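You operate a simulated robot arm through the tools that you are given. There is no shell and no other tool. Be economical: measure what you need, move in short steps, check, and stop when the job is done.

You run a simulated two-armed robot. Do the job below in one go: nothing can be reset, and whatever is moved stays where it is left.

## Task
Put the gold roll in the felt box and latch the lid down.
Fine: lay the white lid on the table, and seat it again once the roll is in; hold the lid down while you swing the latch shut; the other roll stays on the table.

The check looks at the end state, three seconds after you hand in, the way a careful person would. Anything else that was tipped, shoved, dropped, spilled or broken makes it a failure. Lids that push on must go on centred and level and be pressed home; caps that screw on are set level and turned clockwise until they are tight.

## Robot
Two 7-joint arms with two-finger parallel grippers on one trunk, on a base that drives. Base frame: it is fixed to the floor where the robot stands at the start and does not move with it; the origin is under the middle of the robot, x ahead of it, y to its left, z up; the surface under the hand at the start is at about z = 0.8. Units: m, degrees, N and s.
The left shoulder is at the start at [0.02, 0.113, 1.222], the right one opposite. With the tool pointing down near the work surface each hand reaches from about 0.14 to 0.58 m from the robot's upright axis, wherever it stands, measured 20 degrees to its own side. Places, roughly: blue lid (32x21x5 cm) [0.3, 4.5, 0.2]; box [0.5, 0.1, 0.9]; box latch [0.5, -0.1, 0.9]; folding table top [0.7, 0.2, 0.8]; red lid (25x23x5 cm) [2.8, 2, 0.8]. Payload 1.57 kg a hand.
Tool frame (each hand has its own): the origin (TCP) lies between the finger pads and is the grasp point; the fingertips stand 0.03 m ahead of it; z points along the fingers, y is the line along which they close. The gripper opens to 0.08 m. The fingers are 0.017 m wide and 0.012 m thick; the gripper's body (0.04 by 0.082 m) begins 0.08 m behind the TCP.
Orientation is told as [roll, pitch, yaw] about the base's x, y, z axes, in that order, counted from this pose: with the fingers straight down and closing along the base's y, the tool's x points along the base's -x, its y along +y and its z along -z.

## Interface
- The arms move only by the tool send_rows. It takes "left_steps", "right_steps" or both (then of equal length, played together; a hand with none holds still); each is a list of rows, each a list of 7 numbers: the closure, from 0 (fully open) to 1 (shut), then the shift along the base's x, y, z in m, then the turn, a rotation vector about the base's x, y, z in degrees. In form: [[hand, tx, ty, tz, rx, ry, rz], ...]. A call has 1 to 10 rows; each row is the pose to reach, as a shift and turn from the pose commanded when the call began. Rows are played at 5 a second. More than 0.05 m and 8.6 degrees between two rows, or a gripper value outside its range, and nothing of the call is played. Where a pose cannot be reached the arm comes as near as it can. A force on the tool above 90 N (or 10 N above the force at the start of the call, whichever is more), or a blocked arm, ends the call early, and 0.2 s more pass. Each finger travels about 0.045 m/s and halts on what it meets, pressing with about 23 N; the grip force reading is that of the motor and also rises with nothing between the fingers. The clock runs only during rows and for 0.2 s after the last one: add rows that repeat a pose to give the fingers time. It gives the time, the measured TCP pose, the force on the tool (base axes), the opening and the grip force at its end, in the units of the frame above (readings bear some noise), with the torque about the TCP (base axes, N m) and any sound that the robot's microphone picked up, and new pictures: "views" is both (left out), scene, wrist or none (wrist: the cameras of the hands that moved).
- Cameras (640 x 400 px; columns grow to the right, rows downward): "scene" is now at [0.0964, -0.0041, 1.3418]; the picture's right is [-0.05, -1.00, 0.00], its down [-0.62, 0.03, -0.79] and it looks along [0.79, -0.04, -0.62] (base axes); focal length 214 px, centre (320, 200). "left" rides on the left gripper at [0.072, 0.007, -0.122] in its tool frame; the picture's right is [-0.09, 1.00, 0.00], its down [-0.84, -0.08, -0.54] and it looks along [-0.54, -0.05, 0.84] (tool axes); focal length 238 px, centre (320, 200). "right" rides on the right gripper at [0.072, -0.007, -0.122] in its tool frame; the picture's right is [0.09, 1.00, 0.00], its down [-0.84, 0.08, -0.54] and it looks along [-0.54, 0.05, 0.84] (tool axes); focal length 238 px, centre (320, 200). There is no depth. A picture from a camera that has moved, and an enlarged one, comes with that camera's place and axes in the base frame and with its lens.
- lift_body(by): slides the trunk up (or, below 0, down) by that many m; the arms and the scene camera ride with it, the base frame stays. It gives what a move gives, with no picture.
- drive_base(legs): drives the robot by 1 to 6 legs, each [ahead, left, turn to the left] in m, m and degrees, along the robot's own axes; the way and the turn of a leg run together, so that a leg with both is an arc; at most 1.5 m and 180 degrees a leg. The arms and the cameras ride along, it lands a little off, and it stops where it bumps. It gives what a move gives, and a new picture of the scene camera.
- turn_head(pan, tilt): turns the head with the scene camera to pan (to the left, within 80 degrees either way) and tilt (down, from -29 to 69), counted from straight ahead of the robot. It gives what a move gives, and a new picture of the scene camera.
- enlarge(camera, box): a new picture of the part [left, top, right, bottom] of that camera's present view, enlarged. It takes no simulated time.
- job_done(): hands the job in; it is judged then, once.

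Go step by step. Nothing tells you exact positions but the pictures and the camera data: compare them with the known pose of the tool, close in by small moves and look again before you grip or let go. The budget is 120 turns and 260 pictures, counting those below and the enlarged ones. Unless the task says otherwise, let go and move clear before handing in, and close with one line.

The tools are called after "Call:" by a JSON object that holds its "api" and its "payload". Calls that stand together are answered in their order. send_rows: Moves the arms, as the interface text tells. Its arguments: {"type":"object","properties":{"left_steps":{"type":"array","items":{"type":"array","items":{"type":"number"}}},"right_steps":{"type":"array","items":{"type":"array","items":{"type":"number"}}},"views":{"type":"string","enum":["both","scene","wrist","none"]}},"required":[]} The other tools are called the same way: lift_body (by) slides the trunk up or down; drive_base (legs) drives the base; turn_head (pan, tilt) turns the head that bears the scene camera; enlarge (camera, box) takes an enlarged picture of a part of a camera's view; job_done () hands the job in.

At the start:

```text
clock: 0.0
left_tcp_pos: [0.435, 0.172, 1.2166]
left_ee_rot: [0.1, 0.0, 0.1]
left_wrist_force: [0.4, 0.4, -0.1]
left_torque: [-0.02, -0.01, -0.03]
left_grip_width: 0.0801
left_grasp_force: 0.0
right_tcp_pos: [0.4786, -0.2008, 1.2032]
right_ee_rot: [0.1, 0.0, 0.0]
right_wrist_force: [0.3, 0.1, 0.5]
right_torque: [0.02, 0.01, 0.04]
right_grip_width: 0.08
right_grasp_force: 0.0
trunk travel left (down, up): [-0.275, 0.295]
robot x, y, heading: [-0.0004, -0.0008, -0.2]
head pan, tilt: [-2.9, 38.1]
```

scene: 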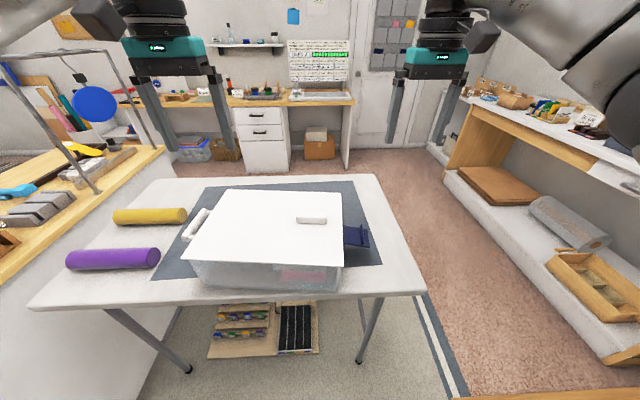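
right: 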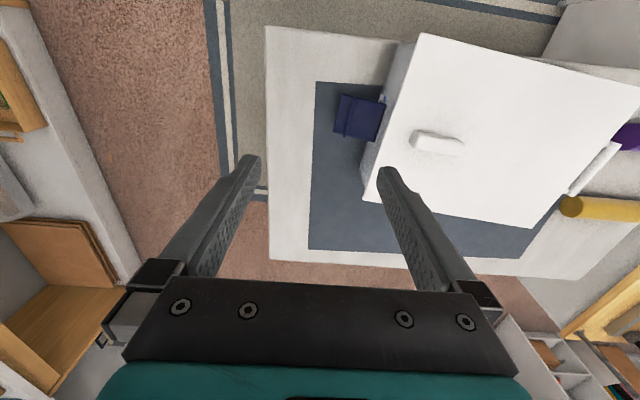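
left: 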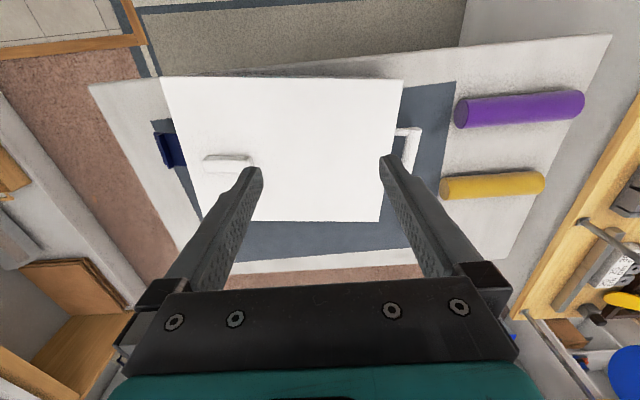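

The white-lidded box sits in front of me. A blue latch flap hangs open on its right side, a white handle is on its left, and the gold and purple rolls lie to the left. I'll take closer pictures before moving.

Call:
{"api": "enlarge", "payload": {"camera": "scene", "box": [160, 170, 400, 320]}}

Call:
{"api": "enlarge", "payload": {"camera": "right", "box": [300, 20, 640, 240]}}

Call:
{"api": "enlarge", "payload": {"camera": "left", "box": [130, 60, 450, 260]}}

```text
2.67 times, centred on (280, 245) of scene
camera zoom: at [0.0964, -0.0041, 1.3418], right [-0.05, -1.0, 0.0], down [-0.62, 0.03, -0.79], along [0.79, -0.04, -0.62], focal length 572 px, centre (427, 80)
```

zoom: 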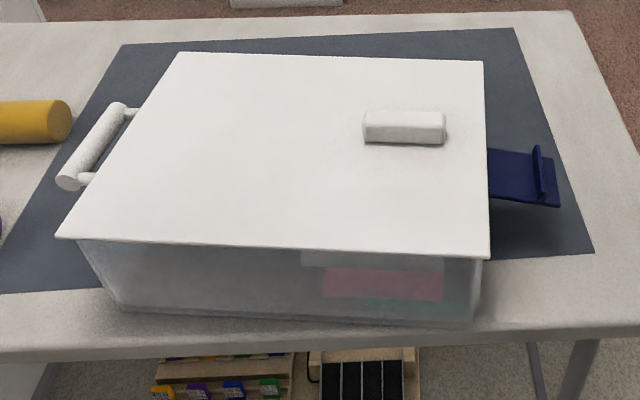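

```text
1.82 times, centred on (470, 130) of right
camera zoom: at [0.4072, -0.2068, 1.3259], right [-0.09, 1.0, 0.0], down [0.84, 0.08, 0.54], along [0.54, 0.05, -0.84], focal length 433 px, centre (47, 327)
```

zoom: 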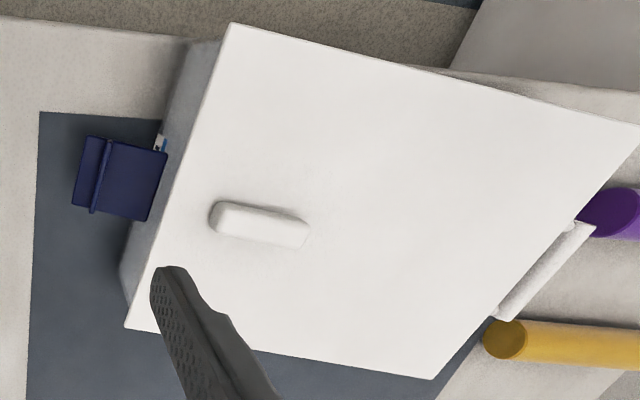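

```text
2.00 times, centred on (290, 160) of left
camera zoom: at [0.3641, 0.1787, 1.3393], right [0.09, 1.0, 0.0], down [0.84, -0.08, 0.54], along [0.54, -0.05, -0.84], focal length 477 px, centre (380, 280)
```

zoom: 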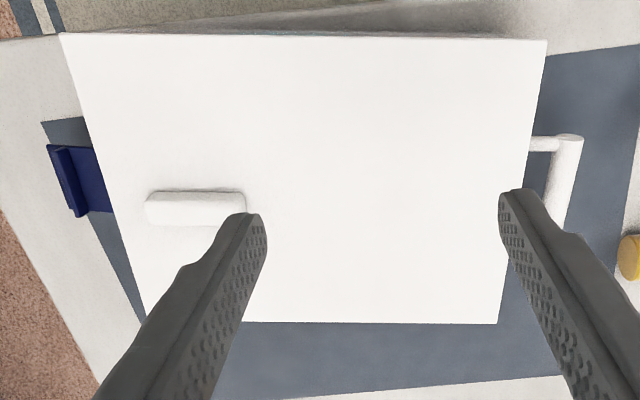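

The lid measures about 38x28 cm with its top at z≈0.926 and its centre near (0.54, 0.10), yawed about -6.5°. Its handle is well off-centre, at about (0.53, 0.00). The gold roll is at about (0.69, 0.58), so I'll have to drive to reach it, and I'm looking down first to see how close the base can get to the table.

Call:
{"api": "turn_head", "payload": {"pan": 0, "tilt": 69}}

Call:
{"api": "turn_head", "payload": {"pan": -60, "tilt": 45}}

Call:
{"api": "turn_head", "payload": {"pan": 50, "tilt": 45}}

```text
clock: 1.0
left_tcp_pos: [0.4348, 0.1713, 1.217]
left_ee_rot: [0.0, 0.0, -0.1]
left_wrist_force: [0.7, 0.0, 0.1]
left_torque: [0.01, -0.03, -0.04]
left_grip_width: 0.08
left_grasp_force: 0.0
right_tcp_pos: [0.4795, -0.2011, 1.2041]
right_ee_rot: [0.0, 0.0, 0.0]
right_wrist_force: [0.3, -0.1, -0.1]
right_torque: [-0.01, -0.01, -0.02]
right_grip_width: 0.08
right_grasp_force: 0.1
trunk travel left (down, up): [-0.275, 0.295]
robot x, y, heading: [-0.0031, 0.0009, 0.0]
head pan, tilt: [0.0, 68.8]
camera scene: at [0.0663, 0.0002, 1.3029], right [0.0, -1.0, 0.0], down [-0.93, 0.0, -0.36], along [0.36, 0.0, -0.93], focal length 214 px, centre (320, 200)
```

scene: 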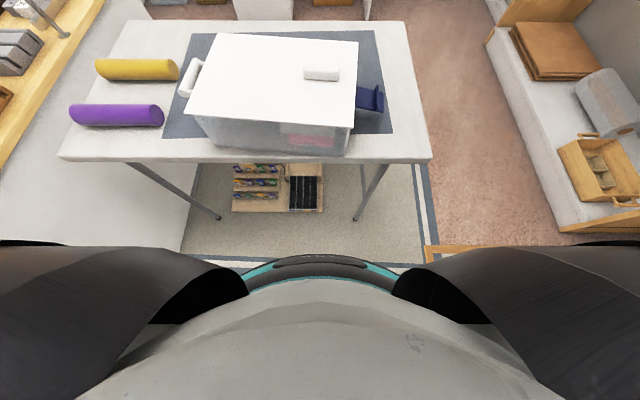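

```text
clock: 2.3
left_tcp_pos: [0.4342, 0.1712, 1.2169]
left_ee_rot: [-0.1, 0.0, -0.1]
left_wrist_force: [-0.3, 0.7, 0.3]
left_torque: [0.02, 0.01, -0.04]
left_grip_width: 0.0798
left_grasp_force: 0.0
right_tcp_pos: [0.4795, -0.2007, 1.2047]
right_ee_rot: [-0.1, 0.1, -0.1]
right_wrist_force: [0.2, 0.1, 0.5]
right_torque: [-0.02, 0.01, -0.02]
right_grip_width: 0.0802
right_grasp_force: 0.1
trunk travel left (down, up): [-0.275, 0.295]
robot x, y, heading: [0.003, -0.0026, 0.3]
head pan, tilt: [-60.0, 45.0]
camera scene: at [0.051, -0.0702, 1.3317], right [-0.87, -0.5, 0.0], down [-0.35, 0.61, -0.71], along [0.35, -0.61, -0.71], focal length 214 px, centre (320, 200)
```

scene: 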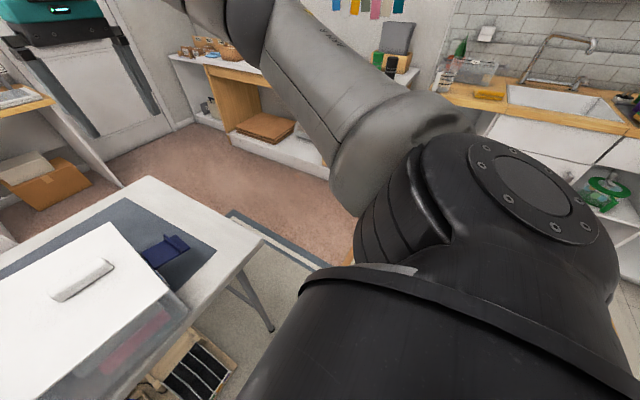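

```text
clock: 4.1
left_tcp_pos: [0.4351, 0.1711, 1.218]
left_ee_rot: [0.0, 0.0, 0.1]
left_wrist_force: [-0.3, -0.5, 0.4]
left_torque: [-0.02, 0.02, 0.03]
left_grip_width: 0.0799
left_grasp_force: 0.0
right_tcp_pos: [0.4801, -0.1999, 1.2043]
right_ee_rot: [0.0, 0.0, 0.0]
right_wrist_force: [0.2, -0.9, 0.6]
right_torque: [0.01, 0.01, 0.04]
right_grip_width: 0.0802
right_grasp_force: 0.0
trunk travel left (down, up): [-0.275, 0.295]
robot x, y, heading: [-0.0006, 0.0015, -0.1]
head pan, tilt: [50.0, 45.0]
camera scene: at [0.0626, 0.0625, 1.3318], right [0.77, -0.64, 0.0], down [-0.45, -0.54, -0.71], along [0.45, 0.54, -0.71], focal length 214 px, centre (320, 200)
```

scene: 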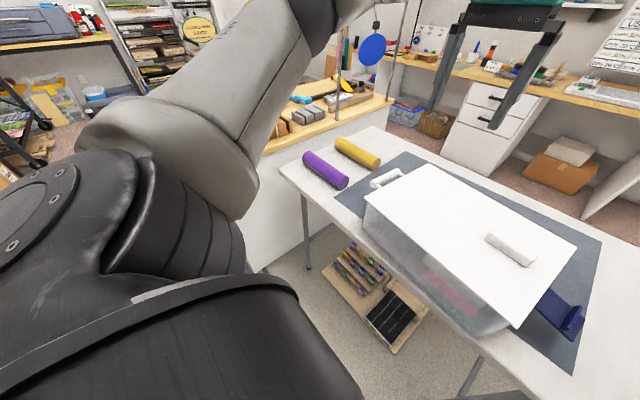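

The base front is round, sits under the table height and fits between the table legs, so I can drive ahead about 0.18 m. Next I'll drive in and look at the box closely.

Call:
{"api": "drive_base", "payload": {"legs": [[0.12, 0, 0]]}}

Call:
{"api": "turn_head", "payload": {"pan": 0, "tilt": 55}}

Call:
{"api": "enlarge", "payload": {"camera": "scene", "box": [300, 100, 460, 220]}}

```text
clock: 5.4
left_tcp_pos: [0.5545, 0.1716, 1.2173]
left_ee_rot: [0.0, 0.0, 0.0]
left_wrist_force: [0.3, -0.3, 0.0]
left_torque: [0.0, 0.01, -0.01]
left_grip_width: 0.0801
left_grasp_force: 0.0
right_tcp_pos: [0.5998, -0.1997, 1.2026]
right_ee_rot: [0.0, 0.2, 0.0]
right_wrist_force: [0.2, 0.6, 0.4]
right_torque: [0.01, 0.01, -0.03]
right_grip_width: 0.0802
right_grasp_force: 0.0
trunk travel left (down, up): [-0.275, 0.295]
robot x, y, heading: [0.1167, 0.0017, -0.0]
head pan, tilt: [50.0, 45.0]
camera scene: at [0.1833, 0.0625, 1.3317], right [0.77, -0.64, 0.0], down [-0.46, -0.54, -0.71], along [0.45, 0.54, -0.71], focal length 214 px, centre (320, 200)
```

scene: 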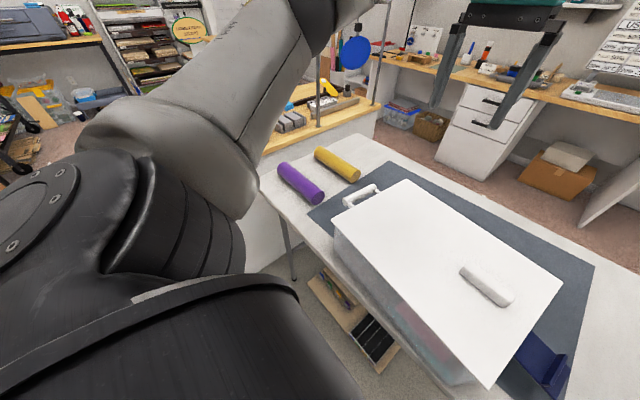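

```text
clock: 6.6
left_tcp_pos: [0.5535, 0.1712, 1.219]
left_ee_rot: [0.0, 0.0, 0.0]
left_wrist_force: [0.3, 0.6, 0.1]
left_torque: [-0.01, -0.01, -0.01]
left_grip_width: 0.0801
left_grasp_force: 0.0
right_tcp_pos: [0.5993, -0.201, 1.2037]
right_ee_rot: [0.0, 0.0, -0.1]
right_wrist_force: [0.0, -0.4, -0.3]
right_torque: [0.02, 0.02, -0.01]
right_grip_width: 0.0799
right_grasp_force: 0.1
trunk travel left (down, up): [-0.275, 0.295]
robot x, y, heading: [0.1193, -0.0002, 0.2]
head pan, tilt: [0.0, 55.0]
camera scene: at [0.202, 0.0003, 1.3184], right [0.0, -1.0, 0.0], down [-0.82, 0.0, -0.57], along [0.57, 0.0, -0.82], focal length 214 px, centre (320, 200)
```

scene: 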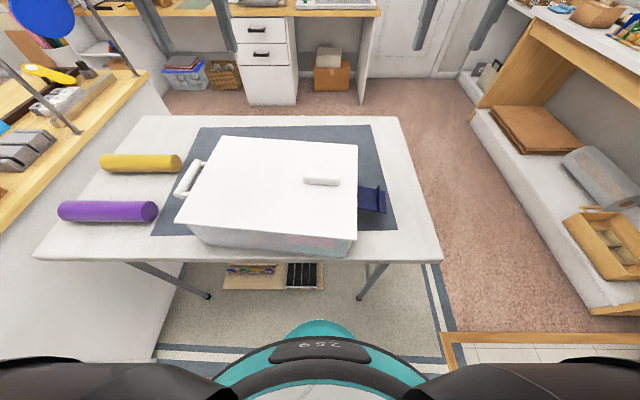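

```text
3.33 times, centred on (380, 160) of scene
camera zoom: at [0.202, 0.0003, 1.3184], right [0.0, -1.0, 0.0], down [-0.82, 0.0, -0.57], along [0.57, 0.0, -0.82], focal length 715 px, centre (120, 333)
```

zoom: 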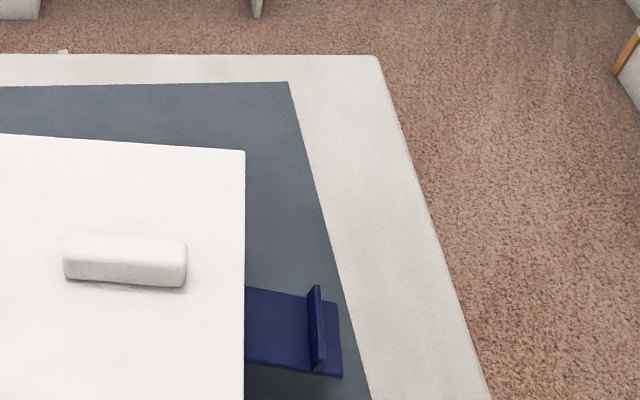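

The base is clear of the table. The latch flap lies open and horizontal with a hook lip near its end. I'll turn the right gripper to straddle the lid handle and move the left hand out of the way.

Call:
{"api": "send_rows", "payload": {"right_steps": [[0, -0.007, 0.01, 0, 0, 0, 8.35], [0, -0.014, 0.03, 0, 0, 0, 16.7], [0, -0.021, 0.05, 0, 0, 0, 25.05], [0, -0.028, 0.075, -0.01, 0, 0, 33.4], [0, -0.035, 0.1, -0.02, 0, 0, 41.75], [0, -0.042, 0.125, -0.03, 0, 0, 50.1], [0, -0.049, 0.15, -0.04, 0, 0, 58.45], [0, -0.056, 0.175, -0.06, 0, 0, 66.8], [0, -0.063, 0.2, -0.08, 0, 0, 75.15], [0, -0.069, 0.221, -0.1, 0, 0, 83.5]], "left_steps": [[0, 0, 0.03, 0, 0, 0, 0], [0, 0, 0.06, 0, 0, 0, 0], [0, 0, 0.09, 0, 0, 0, 0], [0, 0, 0.12, 0, 0, 0, 0], [0, 0, 0.15, 0, 0, 0, 0], [0, 0, 0.15, 0, 0, 0, 0], [0, 0, 0.15, 0, 0, 0, 0], [0, 0, 0.15, 0, 0, 0, 0], [0, 0, 0.15, 0, 0, 0, 0], [0, 0, 0.15, 0, 0, 0, 0]], "views": "both"}}

```text
clock: 8.8
left_tcp_pos: [0.5529, 0.3212, 1.219]
left_ee_rot: [0.0, -0.2, -0.1]
left_wrist_force: [-0.5, -0.2, -0.3]
left_torque: [-0.03, -0.05, -0.02]
left_grip_width: 0.0803
left_grasp_force: 0.1
right_tcp_pos: [0.4992, 0.0337, 1.1099]
right_ee_rot: [-5.7, -8.4, 76.2]
right_wrist_force: [-0.9, 0.9, 0.8]
right_torque: [-0.03, -0.06, 0.01]
right_grip_width: 0.0799
right_grasp_force: 0.0
right hand out of reach, approached as far as the arm can: row 7, 8, 9, 10
trunk travel left (down, up): [-0.275, 0.295]
robot x, y, heading: [0.1219, 0.0025, 0.2]
head pan, tilt: [0.0, 55.0]
camera scene: at [0.2004, 0.0001, 1.3184], right [0.0, -1.0, 0.0], down [-0.82, 0.0, -0.57], along [0.57, 0.0, -0.82], focal length 214 px, centre (320, 200)
camera right: at [0.4726, -0.0508, 1.2207], right [-0.98, 0.16, -0.11], down [0.05, 0.76, 0.65], along [0.19, 0.63, -0.75], focal length 238 px, centre (320, 200)
camera left: at [0.4822, 0.3282, 1.3404], right [0.09, 1.0, 0.0], down [0.84, -0.08, 0.54], along [0.54, -0.05, -0.84], focal length 238 px, centre (320, 200)
```

scene: 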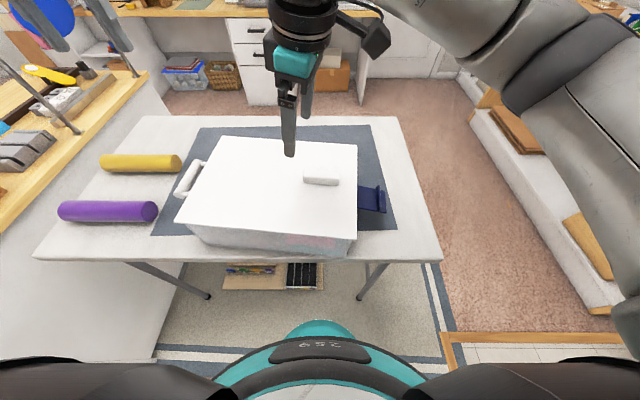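
right: 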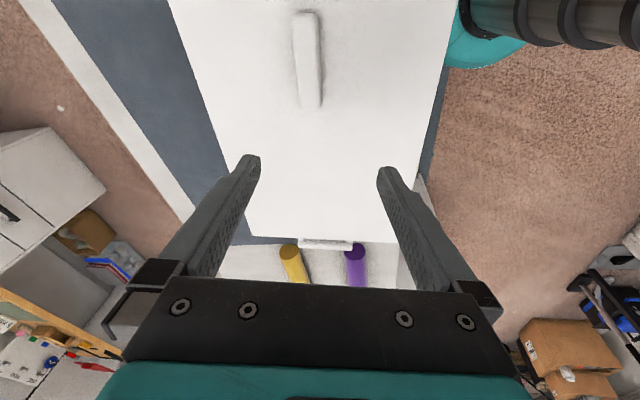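
left: 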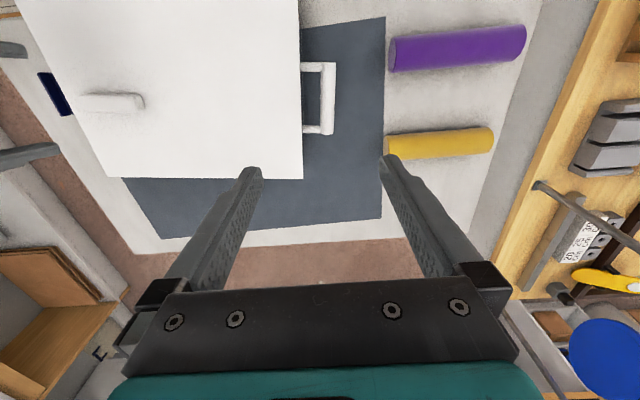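

The right hand couldn't fully reach this yaw. I'll lower it and see whether the pose becomes reachable.

Call:
{"api": "send_rows", "payload": {"right_steps": [[0, 0, -0.01, -0.02, 0, 0, 0], [0, 0, -0.02, -0.04, 0, 0, 0], [0, 0, -0.03, -0.06, 0, 0, 0], [0, 0, -0.03, -0.08, 0, 0, 0]], "views": "none"}}

```text
clock: 9.8
left_tcp_pos: [0.554, 0.3207, 1.2175]
left_ee_rot: [0.1, 0.0, -0.1]
left_wrist_force: [0.3, -1.1, -1.4]
left_torque: [0.02, 0.03, -0.02]
left_grip_width: 0.0801
left_grasp_force: 0.1
right_tcp_pos: [0.4998, 0.003, 1.0295]
right_ee_rot: [-5.6, -8.3, 76.4]
right_wrist_force: [-0.5, 0.2, -0.3]
right_torque: [0.03, 0.0, 0.02]
right_grip_width: 0.0801
right_grasp_force: 0.0
trunk travel left (down, up): [-0.275, 0.295]
robot x, y, heading: [0.1186, -0.0035, 0.1]
head pan, tilt: [0.0, 55.0]
```

The shift is taken from the pose the arm actually reached. Now I'll straighten the orientation and come over the handle.

Call:
{"api": "send_rows", "payload": {"right_steps": [[0, 0.01, 0.005, 0, -3.4, 3.7, 3.6], [0, 0.02, 0.01, 0, -6.8, 7.5, 7.3], [0, 0.03, 0.015, 0, -6.8, 7.5, 7.3]], "views": "wrist"}}

```text
clock: 10.6
left_tcp_pos: [0.5534, 0.3209, 1.2167]
left_ee_rot: [0.0, -0.1, 0.0]
left_wrist_force: [-0.1, 0.0, 0.1]
left_torque: [-0.01, 0.01, 0.0]
left_grip_width: 0.08
left_grasp_force: 0.1
right_tcp_pos: [0.499, 0.0036, 1.0286]
right_ee_rot: [-5.5, -8.3, 76.4]
right_wrist_force: [-0.2, 0.0, -0.5]
right_torque: [0.02, 0.01, 0.03]
right_grip_width: 0.0799
right_grasp_force: 0.0
right hand out of reach, approached as far as the arm can: row 1, 2, 3
trunk travel left (down, up): [-0.275, 0.295]
robot x, y, heading: [0.1228, 0.0023, -0.1]
head pan, tilt: [0.0, 55.0]
camera right: at [0.4734, -0.0808, 1.1401], right [-0.98, 0.16, -0.11], down [0.05, 0.76, 0.65], along [0.19, 0.63, -0.76], focal length 238 px, centre (320, 200)
```

right: 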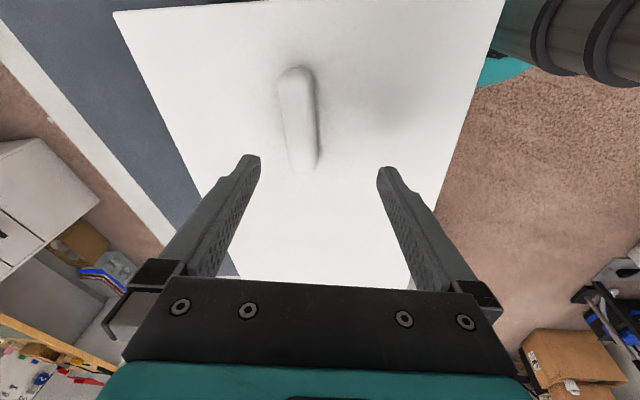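

That yaw is a joint limit, so I'll turn the right hand the other way, toward -96.5°.

Call:
{"api": "send_rows", "payload": {"right_steps": [[0, 0, 0, 0.02, -3.4, 3.7, -4.2], [0, 0, 0, 0.04, -6.7, 7.4, -8.4]], "views": "none"}}

Call:
{"api": "send_rows", "payload": {"right_steps": [[0, 0.003, 0, 0, 0, 0, -8.5], [0, 0.006, 0, 0, 0, 0, -17], [0, 0.009, 0, 0, 0, 0, -25.5], [0, 0.012, 0, 0, 0, 0, -34], [0, 0.015, 0, 0, 0, 0, -42.5], [0, 0.018, 0, 0, 0, 0, -51], [0, 0.021, 0, 0, 0, 0, -59.5], [0, 0.024, 0, 0, 0, 0, -68], [0, 0.027, 0, 0, 0, 0, -76.5], [0, 0.03, 0, 0, 0, 0, -85]], "views": "none"}}

Call:
{"api": "send_rows", "payload": {"right_steps": [[0, 0, 0, 0, 0, 0, -8], [0, 0, 0, 0, 0, 0, -16], [0, 0, 0, 0, 0, 0, -24], [0, 0, 0, 0, 0, 0, -32], [0, 0, 0, 0, 0, 0, -40], [0, 0, 0, 0, 0, 0, -48], [0, 0, 0, 0, 0, 0, -56], [0, 0, 0, 0, 0, 0, -64], [0, 0, 0, 0, 0, 0, -72], [0, 0, 0, 0, 0, 0, -79.5]], "views": "both"}}

```text
clock: 11.2
left_tcp_pos: [0.5541, 0.3215, 1.2184]
left_ee_rot: [0.0, 0.0, 0.0]
left_wrist_force: [0.2, 0.7, 0.2]
left_torque: [0.0, 0.02, 0.01]
left_grip_width: 0.0799
left_grasp_force: 0.0
right_tcp_pos: [0.5004, 0.0036, 1.0707]
right_ee_rot: [-0.6, 0.5, 67.5]
right_wrist_force: [0.3, -0.3, -0.8]
right_torque: [0.02, 0.0, -0.05]
right_grip_width: 0.0801
right_grasp_force: 0.1
trunk travel left (down, up): [-0.275, 0.295]
robot x, y, heading: [0.1197, 0.0001, 0.3]
head pan, tilt: [0.0, 55.0]
```

```text
clock: 13.4
left_tcp_pos: [0.5533, 0.3203, 1.2185]
left_ee_rot: [-0.1, 0.1, 0.0]
left_wrist_force: [0.1, 0.9, -0.1]
left_torque: [0.0, 0.0, 0.01]
left_grip_width: 0.0803
left_grasp_force: 0.0
right_tcp_pos: [0.5303, 0.0035, 1.069]
right_ee_rot: [-0.6, 0.4, -17.7]
right_wrist_force: [0.5, 0.2, -0.2]
right_torque: [0.0, 0.0, -0.01]
right_grip_width: 0.0803
right_grasp_force: 0.1
trunk travel left (down, up): [-0.275, 0.295]
robot x, y, heading: [0.1182, -0.0005, 0.0]
head pan, tilt: [0.0, 55.0]
```

```text
clock: 15.6
left_tcp_pos: [0.5542, 0.3209, 1.2191]
left_ee_rot: [0.0, 0.0, 0.1]
left_wrist_force: [0.0, 0.1, -0.7]
left_torque: [0.03, 0.03, 0.02]
left_grip_width: 0.08
left_grasp_force: 0.0
right_tcp_pos: [0.5303, 0.0028, 1.0692]
right_ee_rot: [-0.7, 0.4, -97.1]
right_wrist_force: [-0.3, 0.5, -0.3]
right_torque: [0.02, 0.02, 0.0]
right_grip_width: 0.0799
right_grasp_force: 0.0
trunk travel left (down, up): [-0.275, 0.295]
robot x, y, heading: [0.1191, -0.0013, 0.1]
head pan, tilt: [0.0, 55.0]
camera scene: at [0.2019, 0.0002, 1.3183], right [0.0, -1.0, 0.0], down [-0.82, 0.0, -0.57], along [0.57, 0.0, -0.82], focal length 214 px, centre (320, 200)
camera right: at [0.5335, 0.0746, 1.1927], right [1.0, -0.03, -0.01], down [-0.02, -0.84, 0.54], along [-0.03, -0.53, -0.84], focal length 238 px, centre (320, 200)
```

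scene: 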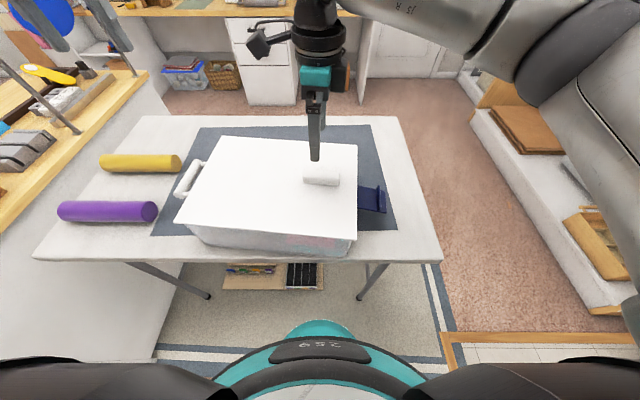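
right: 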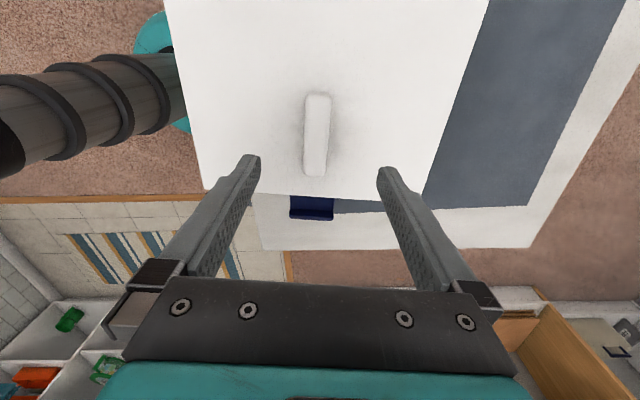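

The turned-around pose works. The handle spans y≈-0.047 to 0.038 at x≈0.525, so I'll straddle it near its left end, closer to the lid's centre of mass.

Call:
{"api": "send_rows", "payload": {"right_steps": [[0, -0.004, 0.017, -0.03, 0, 0, 0], [0, -0.004, 0.017, -0.06, 0, 0, 0], [0, -0.004, 0.017, -0.085, 0, 0, 0], [0, -0.004, 0.017, -0.1, 0, 0, 0], [0, -0.004, 0.017, -0.104, 0, 0, 0]], "views": "both"}}

Call:
{"api": "enlarge", "payload": {"camera": "scene", "box": [280, 120, 400, 220]}}

```text
clock: 16.8
left_tcp_pos: [0.5535, 0.321, 1.2181]
left_ee_rot: [0.0, -0.1, 0.1]
left_wrist_force: [0.2, -0.7, -0.2]
left_torque: [-0.01, -0.01, 0.01]
left_grip_width: 0.0797
left_grasp_force: 0.0
right_tcp_pos: [0.5263, 0.0202, 0.9664]
right_ee_rot: [-0.6, 0.5, -96.9]
right_wrist_force: [-0.4, 0.9, 0.2]
right_torque: [0.04, 0.01, 0.0]
right_grip_width: 0.0799
right_grasp_force: 0.1
trunk travel left (down, up): [-0.275, 0.295]
robot x, y, heading: [0.1248, -0.0004, 0.0]
head pan, tilt: [0.0, 55.0]
camera scene: at [0.202, 0.0002, 1.3183], right [0.0, -1.0, 0.0], down [-0.82, 0.0, -0.57], along [0.57, 0.0, -0.82], focal length 214 px, centre (320, 200)
camera right: at [0.5288, 0.092, 1.0886], right [1.0, -0.03, -0.01], down [-0.02, -0.84, 0.54], along [-0.02, -0.53, -0.84], focal length 238 px, centre (320, 200)
```

scene: 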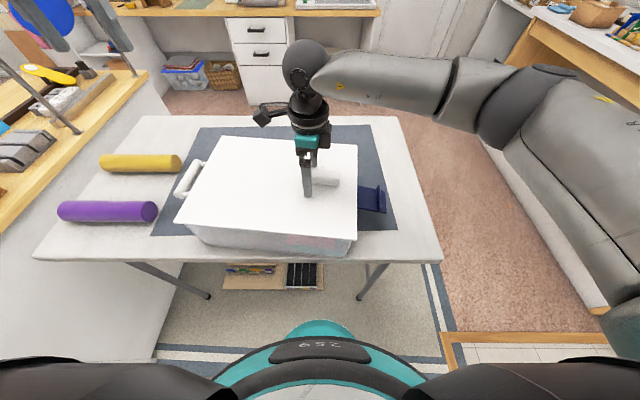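
right: 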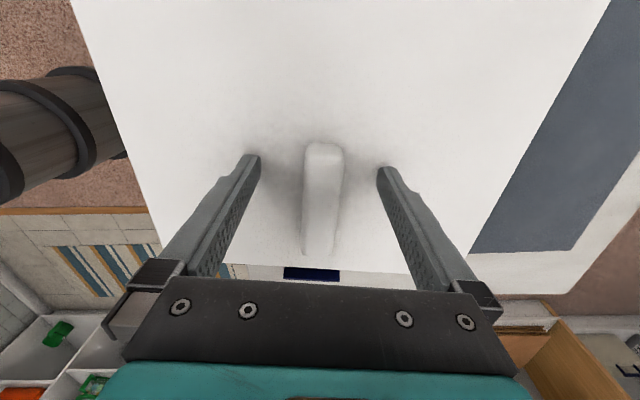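

```text
4.00 times, centred on (340, 170) of scene
camera zoom: at [0.202, 0.0002, 1.3183], right [0.0, -1.0, 0.0], down [-0.82, 0.0, -0.57], along [0.57, 0.0, -0.82], focal length 858 px, centre (240, 320)
```

zoom: 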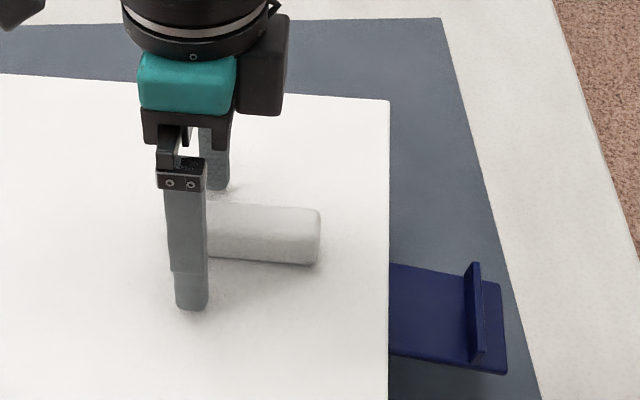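

The fingers straddle the handle with the tips about a centimetre above the lid. I'll lower slightly and close.

Call:
{"api": "send_rows", "payload": {"right_steps": [[0, 0, 0, -0.006, 0, 0, 0], [1, 0, 0, -0.006, 0, 0, 0], [1, 0, 0, -0.006, 0, 0, 0], [1, 0, 0, -0.006, 0, 0, 0], [1, 0, 0, -0.006, 0, 0, 0], [1, 0, 0, -0.006, 0, 0, 0], [1, 0, 0, -0.006, 0, 0, 0]], "views": "wrist"}}

```text
clock: 18.4
left_tcp_pos: [0.5524, 0.3197, 1.2183]
left_ee_rot: [0.0, 0.0, 0.0]
left_wrist_force: [0.5, -0.6, -0.6]
left_torque: [0.01, 0.0, 0.03]
left_grip_width: 0.08
left_grasp_force: 0.2
right_tcp_pos: [0.5236, 0.0215, 0.9615]
right_ee_rot: [-0.5, 0.5, -96.8]
right_wrist_force: [-6.8, -0.2, 19.2]
right_torque: [-0.16, -0.32, 0.19]
right_grip_width: 0.0246
right_grasp_force: 22.8
trunk travel left (down, up): [-0.275, 0.295]
robot x, y, heading: [0.1194, 0.001, 0.2]
head pan, tilt: [0.0, 55.0]
camera right: at [0.5269, 0.0925, 1.0841], right [1.0, -0.03, -0.01], down [-0.02, -0.85, 0.53], along [-0.02, -0.53, -0.85], focal length 238 px, centre (320, 200)
```

right: 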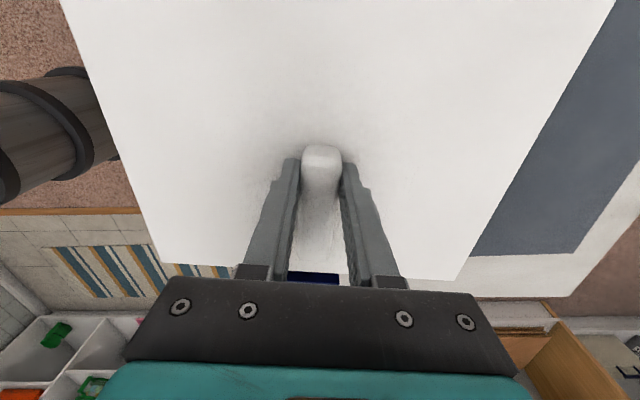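

The handle is gripped at 0.0246 m and the tips touch the lid. I'll lift slowly and watch how the lid tilts.

Call:
{"api": "send_rows", "payload": {"right_steps": [[1, 0, 0, 0.005, 0, 0, 0], [1, 0, 0, 0.01, 0, 0, 0], [1, 0, 0, 0.015, 0, 0, 0], [1, 0, 0, 0.02, 0, 0, 0], [1, 0, 0, 0.02, 0, 0, 0]], "views": "both"}}

Call:
{"api": "enlarge", "payload": {"camera": "scene", "box": [160, 100, 400, 260]}}

```text
clock: 19.6
left_tcp_pos: [0.5535, 0.3204, 1.2183]
left_ee_rot: [0.0, 0.1, 0.0]
left_wrist_force: [0.9, 0.3, -0.2]
left_torque: [-0.01, 0.0, 0.0]
left_grip_width: 0.0799
left_grasp_force: 0.0
right_tcp_pos: [0.5253, 0.0201, 0.9793]
right_ee_rot: [-0.6, 0.4, -96.9]
right_wrist_force: [0.6, 0.0, -1.2]
right_torque: [-0.07, 0.01, 0.0]
right_grip_width: 0.0246
right_grasp_force: 22.9
trunk travel left (down, up): [-0.275, 0.295]
robot x, y, heading: [0.1197, -0.0013, -0.1]
head pan, tilt: [0.0, 55.0]
camera scene: at [0.202, 0.0002, 1.3183], right [0.0, -1.0, 0.0], down [-0.82, 0.0, -0.57], along [0.57, 0.0, -0.82], focal length 214 px, centre (320, 200)
camera right: at [0.529, 0.0916, 1.1026], right [1.0, -0.03, -0.01], down [-0.02, -0.84, 0.54], along [-0.02, -0.54, -0.84], focal length 238 px, centre (320, 200)
```

scene: 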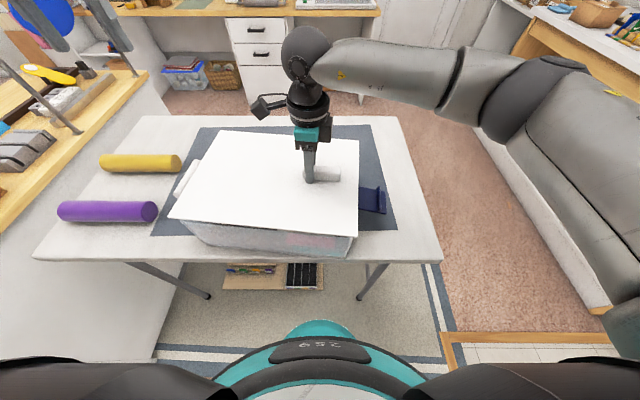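
right: 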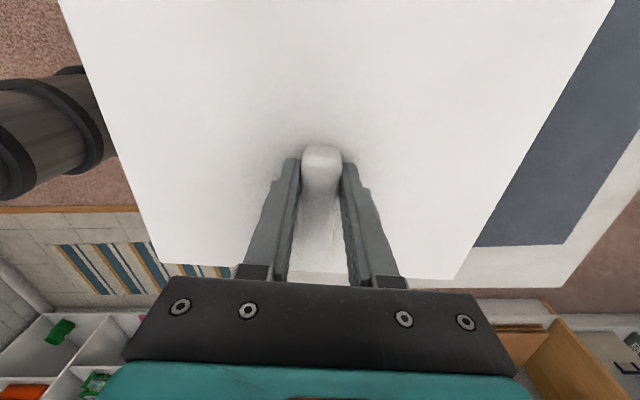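

```text
2.50 times, centred on (280, 180) of scene
camera zoom: at [0.202, 0.0002, 1.3183], right [0.0, -1.0, 0.0], down [-0.82, 0.0, -0.57], along [0.57, 0.0, -0.82], focal length 536 px, centre (420, 250)
```

zoom: 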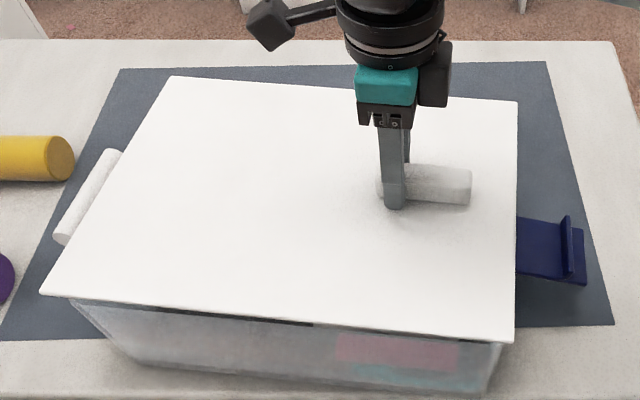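

The lid is light and stays level in a one-hand grip. I'll raise it, then drive a little further in so I can lay it on the clear table area behind and to the right of the box.

Call:
{"api": "send_rows", "payload": {"right_steps": [[1, 0, 0, 0.03, 0, 0, 0], [1, 0, 0, 0.06, 0, 0, 0], [1, 0, 0, 0.09, 0, 0, 0], [1, 0.03, -0.02, 0.1, 0, 0, 0], [1, 0.06, -0.04, 0.1, 0, 0, 0], [1, 0.09, -0.07, 0.1, 0, 0, 0], [1, 0.12, -0.1, 0.1, 0, 0, 0], [1, 0.14, -0.13, 0.1, 0, 0, 0], [1, 0.16, -0.16, 0.1, 0, 0, 0], [1, 0.18, -0.19, 0.1, 0, 0, 0]], "views": "none"}}

Call:
{"api": "drive_base", "payload": {"legs": [[0.1, 0, 0]]}}

```text
clock: 21.8
left_tcp_pos: [0.5537, 0.3212, 1.2188]
left_ee_rot: [0.0, 0.1, -0.1]
left_wrist_force: [1.0, -0.4, 0.6]
left_torque: [-0.01, 0.0, 0.0]
left_grip_width: 0.0799
left_grasp_force: 0.1
right_tcp_pos: [0.6957, -0.1699, 1.0804]
right_ee_rot: [-0.6, 0.3, -96.9]
right_wrist_force: [1.0, -0.1, -0.5]
right_torque: [-0.07, 0.01, 0.0]
right_grip_width: 0.0245
right_grasp_force: 22.6
right hand out of reach, approached as far as the arm can: row 10
trunk travel left (down, up): [-0.275, 0.295]
robot x, y, heading: [0.1204, 0.0001, 0.1]
head pan, tilt: [0.0, 55.0]
```

```text
clock: 22.9
left_tcp_pos: [0.6559, 0.3211, 1.218]
left_ee_rot: [0.0, 0.0, -0.1]
left_wrist_force: [-0.5, 0.1, 0.0]
left_torque: [0.0, 0.04, 0.01]
left_grip_width: 0.0798
left_grasp_force: 0.0
right_tcp_pos: [0.7979, -0.171, 1.0797]
right_ee_rot: [-0.7, 0.5, -96.9]
right_wrist_force: [0.6, 0.8, -0.7]
right_torque: [-0.09, 0.04, -0.01]
right_grip_width: 0.0244
right_grasp_force: 23.3
trunk travel left (down, up): [-0.275, 0.295]
robot x, y, heading: [0.2169, 0.001, -0.1]
head pan, tilt: [0.0, 55.0]
camera scene: at [0.3034, 0.0001, 1.3182], right [0.0, -1.0, 0.0], down [-0.82, 0.0, -0.57], along [0.57, 0.0, -0.82], focal length 214 px, centre (320, 200)
```

scene: 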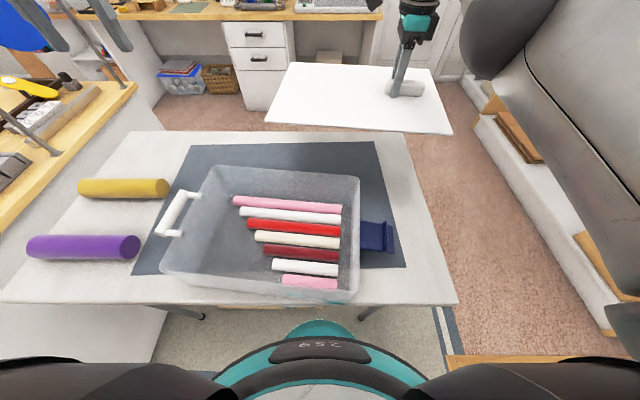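

The lid is off, and the box already holds seven rolls. I'll nudge a little further out and then lower the trunk to lay the lid behind the box.

Call:
{"api": "drive_base", "payload": {"legs": [[0.012, -0.015, 0]]}}

Call:
{"api": "lift_body", "payload": {"by": -0.17}}

Call:
{"api": "turn_head", "payload": {"pan": -5, "tilt": 40}}

```text
clock: 23.7
left_tcp_pos: [0.6665, 0.3036, 1.218]
left_ee_rot: [0.0, -0.1, 0.0]
left_wrist_force: [-0.2, 0.3, -0.6]
left_torque: [0.05, 0.0, 0.01]
left_grip_width: 0.0799
left_grasp_force: 0.0
right_tcp_pos: [0.8097, -0.187, 1.0788]
right_ee_rot: [-0.6, 0.5, -96.9]
right_wrist_force: [0.4, -0.4, -0.3]
right_torque: [-0.06, 0.07, 0.05]
right_grip_width: 0.0244
right_grasp_force: 23.0
trunk travel left (down, up): [-0.275, 0.295]
robot x, y, heading: [0.2338, -0.0166, -0.1]
head pan, tilt: [0.0, 55.0]
camera scene: at [0.315, -0.0158, 1.3183], right [0.0, -1.0, 0.0], down [-0.82, 0.0, -0.57], along [0.57, 0.0, -0.82], focal length 214 px, centre (320, 200)
```

scene: 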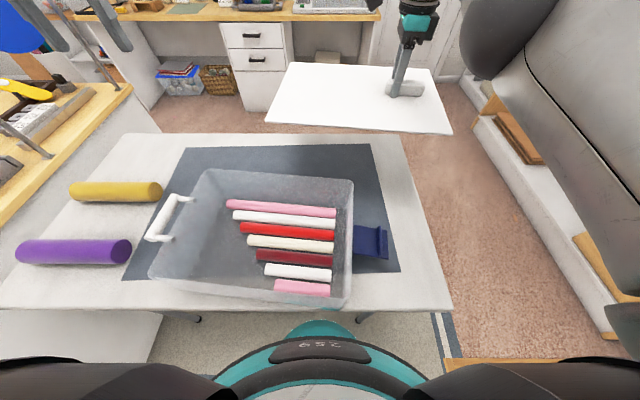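

```text
clock: 25.6
left_tcp_pos: [0.666, 0.3053, 1.0478]
left_ee_rot: [0.1, 0.0, -0.1]
left_wrist_force: [0.0, 1.1, -0.3]
left_torque: [0.02, 0.01, -0.02]
left_grip_width: 0.08
left_grasp_force: 0.1
right_tcp_pos: [0.809, -0.1855, 0.9096]
right_ee_rot: [-0.6, 0.5, -96.9]
right_wrist_force: [0.0, -0.1, -1.4]
right_torque: [-0.09, 0.01, -0.02]
right_grip_width: 0.0242
right_grasp_force: 23.3
trunk travel left (down, up): [-0.105, 0.465]
robot x, y, heading: [0.2329, -0.0149, 0.1]
head pan, tilt: [0.0, 55.0]
```

```text
clock: 26.4
left_tcp_pos: [0.666, 0.3054, 1.0485]
left_ee_rot: [0.0, 0.0, -0.1]
left_wrist_force: [-0.5, -0.7, -0.6]
left_torque: [0.04, -0.02, 0.01]
left_grip_width: 0.0798
left_grasp_force: 0.1
right_tcp_pos: [0.8081, -0.1864, 0.9099]
right_ee_rot: [-0.6, 0.5, -96.9]
right_wrist_force: [0.2, -0.9, -1.0]
right_torque: [-0.09, 0.0, 0.02]
right_grip_width: 0.0245
right_grasp_force: 22.9
trunk travel left (down, up): [-0.105, 0.465]
robot x, y, heading: [0.2295, -0.013, -0.0]
head pan, tilt: [-5.0, 40.0]
camera scene: at [0.3267, -0.0224, 1.169], right [-0.09, -1.0, 0.0], down [-0.64, 0.06, -0.77], along [0.76, -0.07, -0.64], focal length 214 px, centre (320, 200)
```

scene: 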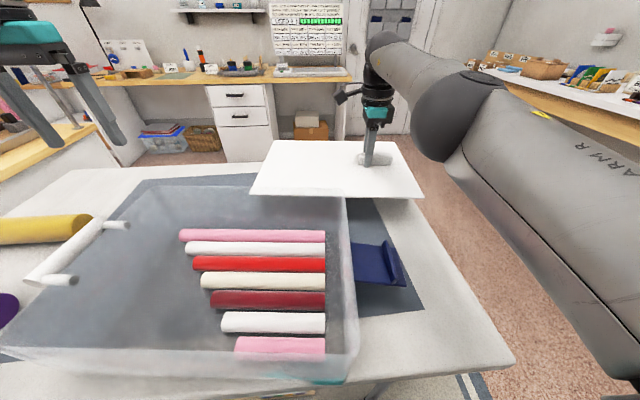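

There is about 2.5 cm between the lid and the box's back wall. I'll lower the lid to the table until it makes contact.

Call:
{"api": "lift_body", "payload": {"by": -0.055}}

Call:
{"api": "send_rows", "payload": {"right_steps": [[1, 0, 0, -0.004, 0, 0, 0], [1, 0, 0, -0.008, 0, 0, 0], [1, 0, 0, -0.012, 0, 0, 0], [1, 0, 0, -0.016, 0, 0, 0]], "views": "both"}}

```text
clock: 27.4
left_tcp_pos: [0.6654, 0.3053, 0.9938]
left_ee_rot: [0.0, -0.1, -0.1]
left_wrist_force: [0.5, -0.2, 0.1]
left_torque: [0.0, 0.02, 0.02]
left_grip_width: 0.08
left_grasp_force: 0.0
right_tcp_pos: [0.8079, -0.1862, 0.8543]
right_ee_rot: [-0.6, 0.4, -96.8]
right_wrist_force: [0.4, 0.6, -0.8]
right_torque: [-0.1, 0.02, -0.03]
right_grip_width: 0.0244
right_grasp_force: 22.8
trunk travel left (down, up): [-0.05, 0.52]
robot x, y, heading: [0.2315, -0.0166, -0.2]
head pan, tilt: [-5.0, 40.0]
```

```text
clock: 28.4
left_tcp_pos: [0.6639, 0.3062, 0.9939]
left_ee_rot: [0.0, -0.2, -0.1]
left_wrist_force: [0.0, 0.4, 0.3]
left_torque: [0.02, -0.03, -0.02]
left_grip_width: 0.08
left_grasp_force: 0.0
right_tcp_pos: [0.8082, -0.187, 0.8455]
right_ee_rot: [0.1, 0.4, -96.9]
right_wrist_force: [1.3, -1.5, 36.5]
right_torque: [-0.19, 0.05, -0.01]
right_grip_width: 0.0247
right_grasp_force: 22.3
trunk travel left (down, up): [-0.05, 0.52]
robot x, y, heading: [0.2304, -0.0154, 0.1]
head pan, tilt: [-5.0, 40.0]
camera scene: at [0.3242, -0.0219, 1.1147], right [-0.09, -1.0, 0.0], down [-0.64, 0.06, -0.77], along [0.76, -0.07, -0.64], focal length 214 px, centre (320, 200)
camera right: at [0.8096, -0.1145, 0.9685], right [1.0, -0.03, 0.0], down [-0.03, -0.84, 0.54], along [-0.01, -0.54, -0.84], focal length 238 px, centre (320, 200)
```

scene: 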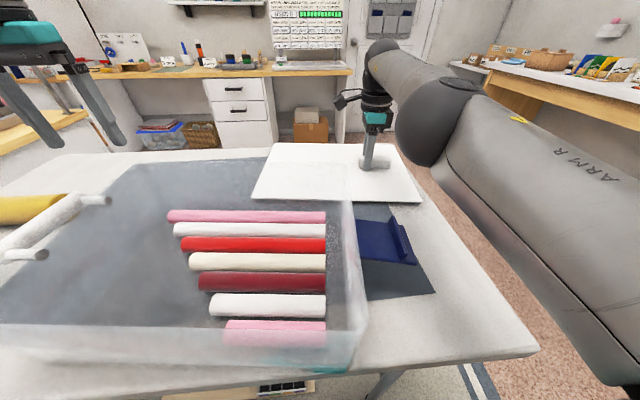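
right: 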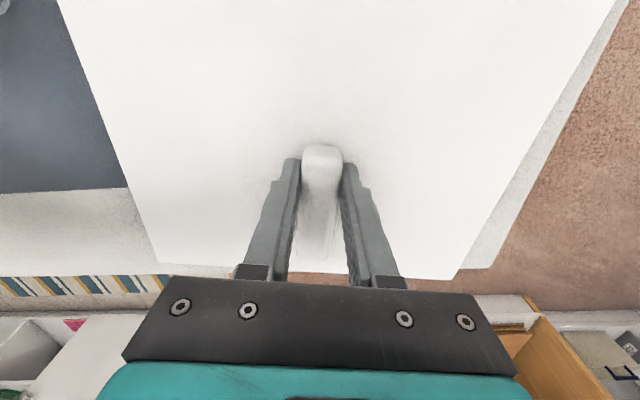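

The lid is on the table and fully supported, pressing at 36 N. I'll ease off, release, and back straight up.

Call:
{"api": "send_rows", "payload": {"right_steps": [[1, 0, 0, 0.007, 0, 0, 0], [0, 0, 0, 0.008, 0, 0, 0], [0, 0, 0, 0.008, 0, 0, 0], [0, 0, 0, 0.008, 0, 0, 0], [0, 0, 0, 0.008, 0, 0, 0], [0, 0, 0, 0.008, 0, 0, 0]], "views": "wrist"}}

Call:
{"api": "lift_body", "payload": {"by": 0.22}}

Call:
{"api": "turn_head", "payload": {"pan": -5, "tilt": 60}}

Call:
{"api": "enlarge", "payload": {"camera": "scene", "box": [120, 130, 400, 320]}}

```text
clock: 29.8
left_tcp_pos: [0.6663, 0.3046, 0.9942]
left_ee_rot: [0.1, -0.1, -0.2]
left_wrist_force: [-0.3, -0.2, -0.5]
left_torque: [0.03, -0.04, 0.0]
left_grip_width: 0.0801
left_grasp_force: 0.0
right_tcp_pos: [0.808, -0.1862, 0.8455]
right_ee_rot: [-0.6, 0.4, -97.0]
right_wrist_force: [-1.9, 0.5, 3.0]
right_torque: [-0.02, -0.12, 0.03]
right_grip_width: 0.0786
right_grasp_force: 0.0
trunk travel left (down, up): [-0.05, 0.52]
robot x, y, heading: [0.2302, -0.0147, -0.3]
head pan, tilt: [-5.0, 40.0]
camera right: at [0.811, -0.1143, 0.9692], right [1.0, -0.03, -0.01], down [-0.02, -0.84, 0.54], along [-0.02, -0.54, -0.84], focal length 238 px, centre (320, 200)
```

right: 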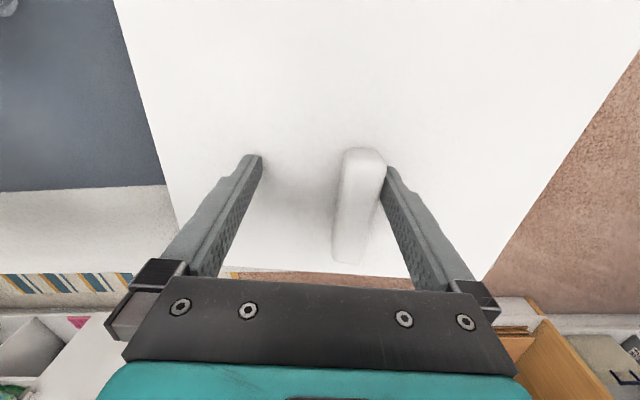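

```text
clock: 32.1
left_tcp_pos: [0.667, 0.3055, 1.2134]
left_ee_rot: [0.0, 0.0, 0.0]
left_wrist_force: [-0.3, 0.5, 0.5]
left_torque: [-0.01, 0.03, 0.0]
left_grip_width: 0.0799
left_grasp_force: 0.2
right_tcp_pos: [0.8088, -0.1862, 1.0672]
right_ee_rot: [-0.6, 0.4, -97.0]
right_wrist_force: [-0.4, 0.1, -0.3]
right_torque: [0.01, 0.0, -0.04]
right_grip_width: 0.0801
right_grasp_force: 0.0
trunk travel left (down, up): [-0.27, 0.3]
robot x, y, heading: [0.2332, -0.0135, 0.6]
head pan, tilt: [-5.0, 40.0]
```

```text
clock: 32.9
left_tcp_pos: [0.6667, 0.3039, 1.2135]
left_ee_rot: [-0.1, 0.0, -0.1]
left_wrist_force: [0.3, 0.5, -0.2]
left_torque: [0.04, 0.01, -0.02]
left_grip_width: 0.0801
left_grasp_force: 0.1
right_tcp_pos: [0.809, -0.185, 1.0671]
right_ee_rot: [-0.6, 0.4, -96.8]
right_wrist_force: [0.0, -0.2, 0.7]
right_torque: [0.03, -0.02, 0.01]
right_grip_width: 0.0801
right_grasp_force: 0.1
trunk travel left (down, up): [-0.27, 0.3]
robot x, y, heading: [0.2302, -0.0151, -0.0]
head pan, tilt: [-5.0, 60.0]
camera scene: at [0.3084, -0.0208, 1.3073], right [-0.09, -1.0, 0.0], down [-0.86, 0.08, -0.5], along [0.5, -0.04, -0.87], focal length 214 px, centre (320, 200)
```

scene: 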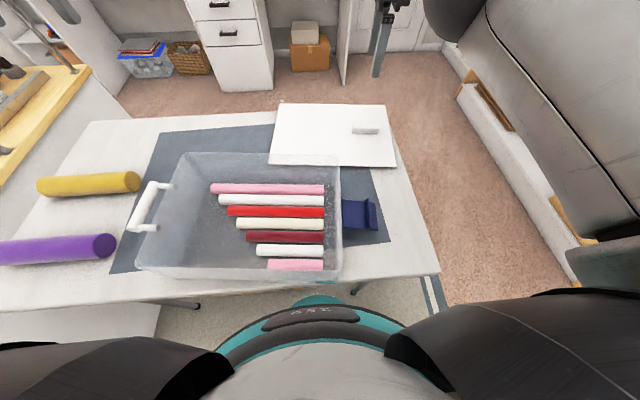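

```text
2.11 times, centred on (260, 225) of scene
camera zoom: at [0.3084, -0.0208, 1.3073], right [-0.09, -1.0, 0.0], down [-0.86, 0.08, -0.5], along [0.5, -0.04, -0.87], focal length 452 px, centre (446, 147)
```

zoom: 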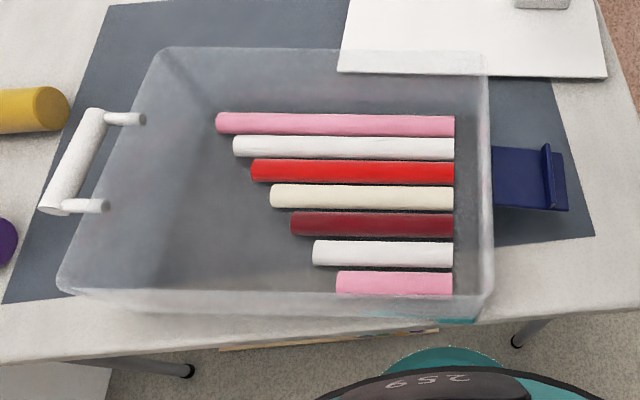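

The lid lies stably on the table. The seven small rolls cover the box floor, so the gold one will lie on top of them along the box, where there is height to spare. Now I'll look at the gold roll and the rack beside it before choosing an arm.

Call:
{"api": "turn_head", "payload": {"pan": 45, "tilt": 35}}

Call:
{"api": "enlarge", "payload": {"camera": "left", "box": [320, 0, 640, 200]}}

```text
clock: 34.1
left_tcp_pos: [0.6663, 0.305, 1.2134]
left_ee_rot: [0.0, 0.0, -0.1]
left_wrist_force: [-0.3, -0.1, 0.0]
left_torque: [0.01, -0.02, -0.01]
left_grip_width: 0.0803
left_grasp_force: 0.1
right_tcp_pos: [0.8094, -0.187, 1.0668]
right_ee_rot: [-0.6, 0.4, -96.9]
right_wrist_force: [-0.6, -0.3, -0.2]
right_torque: [-0.02, 0.0, -0.01]
right_grip_width: 0.0801
right_grasp_force: 0.2
trunk travel left (down, up): [-0.27, 0.3]
robot x, y, heading: [0.2332, -0.0116, 0.0]
head pan, tilt: [45.0, 35.0]
camera scene: at [0.3043, 0.0472, 1.3415], right [0.71, -0.71, 0.0], down [-0.41, -0.41, -0.82], along [0.58, 0.58, -0.57], focal length 214 px, centre (320, 200)
```

scene: 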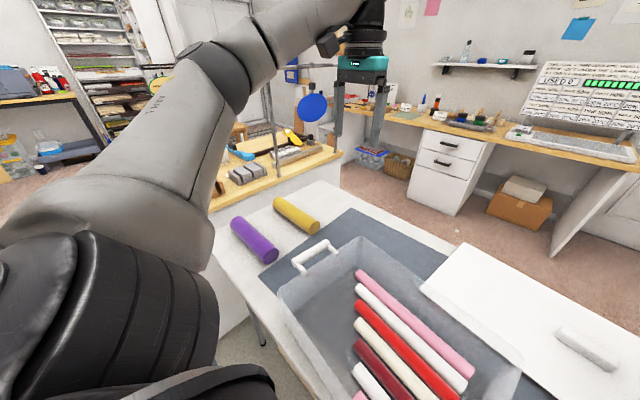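

```text
2.00 times, centred on (480, 100) of left
camera zoom: at [0.596, 0.313, 1.3351], right [0.09, 1.0, 0.0], down [0.84, -0.08, 0.54], along [0.54, -0.05, -0.84], focal length 477 px, centre (0, 400)
```

zoom: 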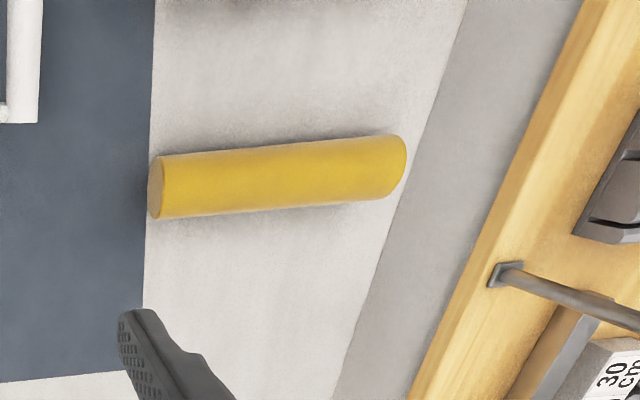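

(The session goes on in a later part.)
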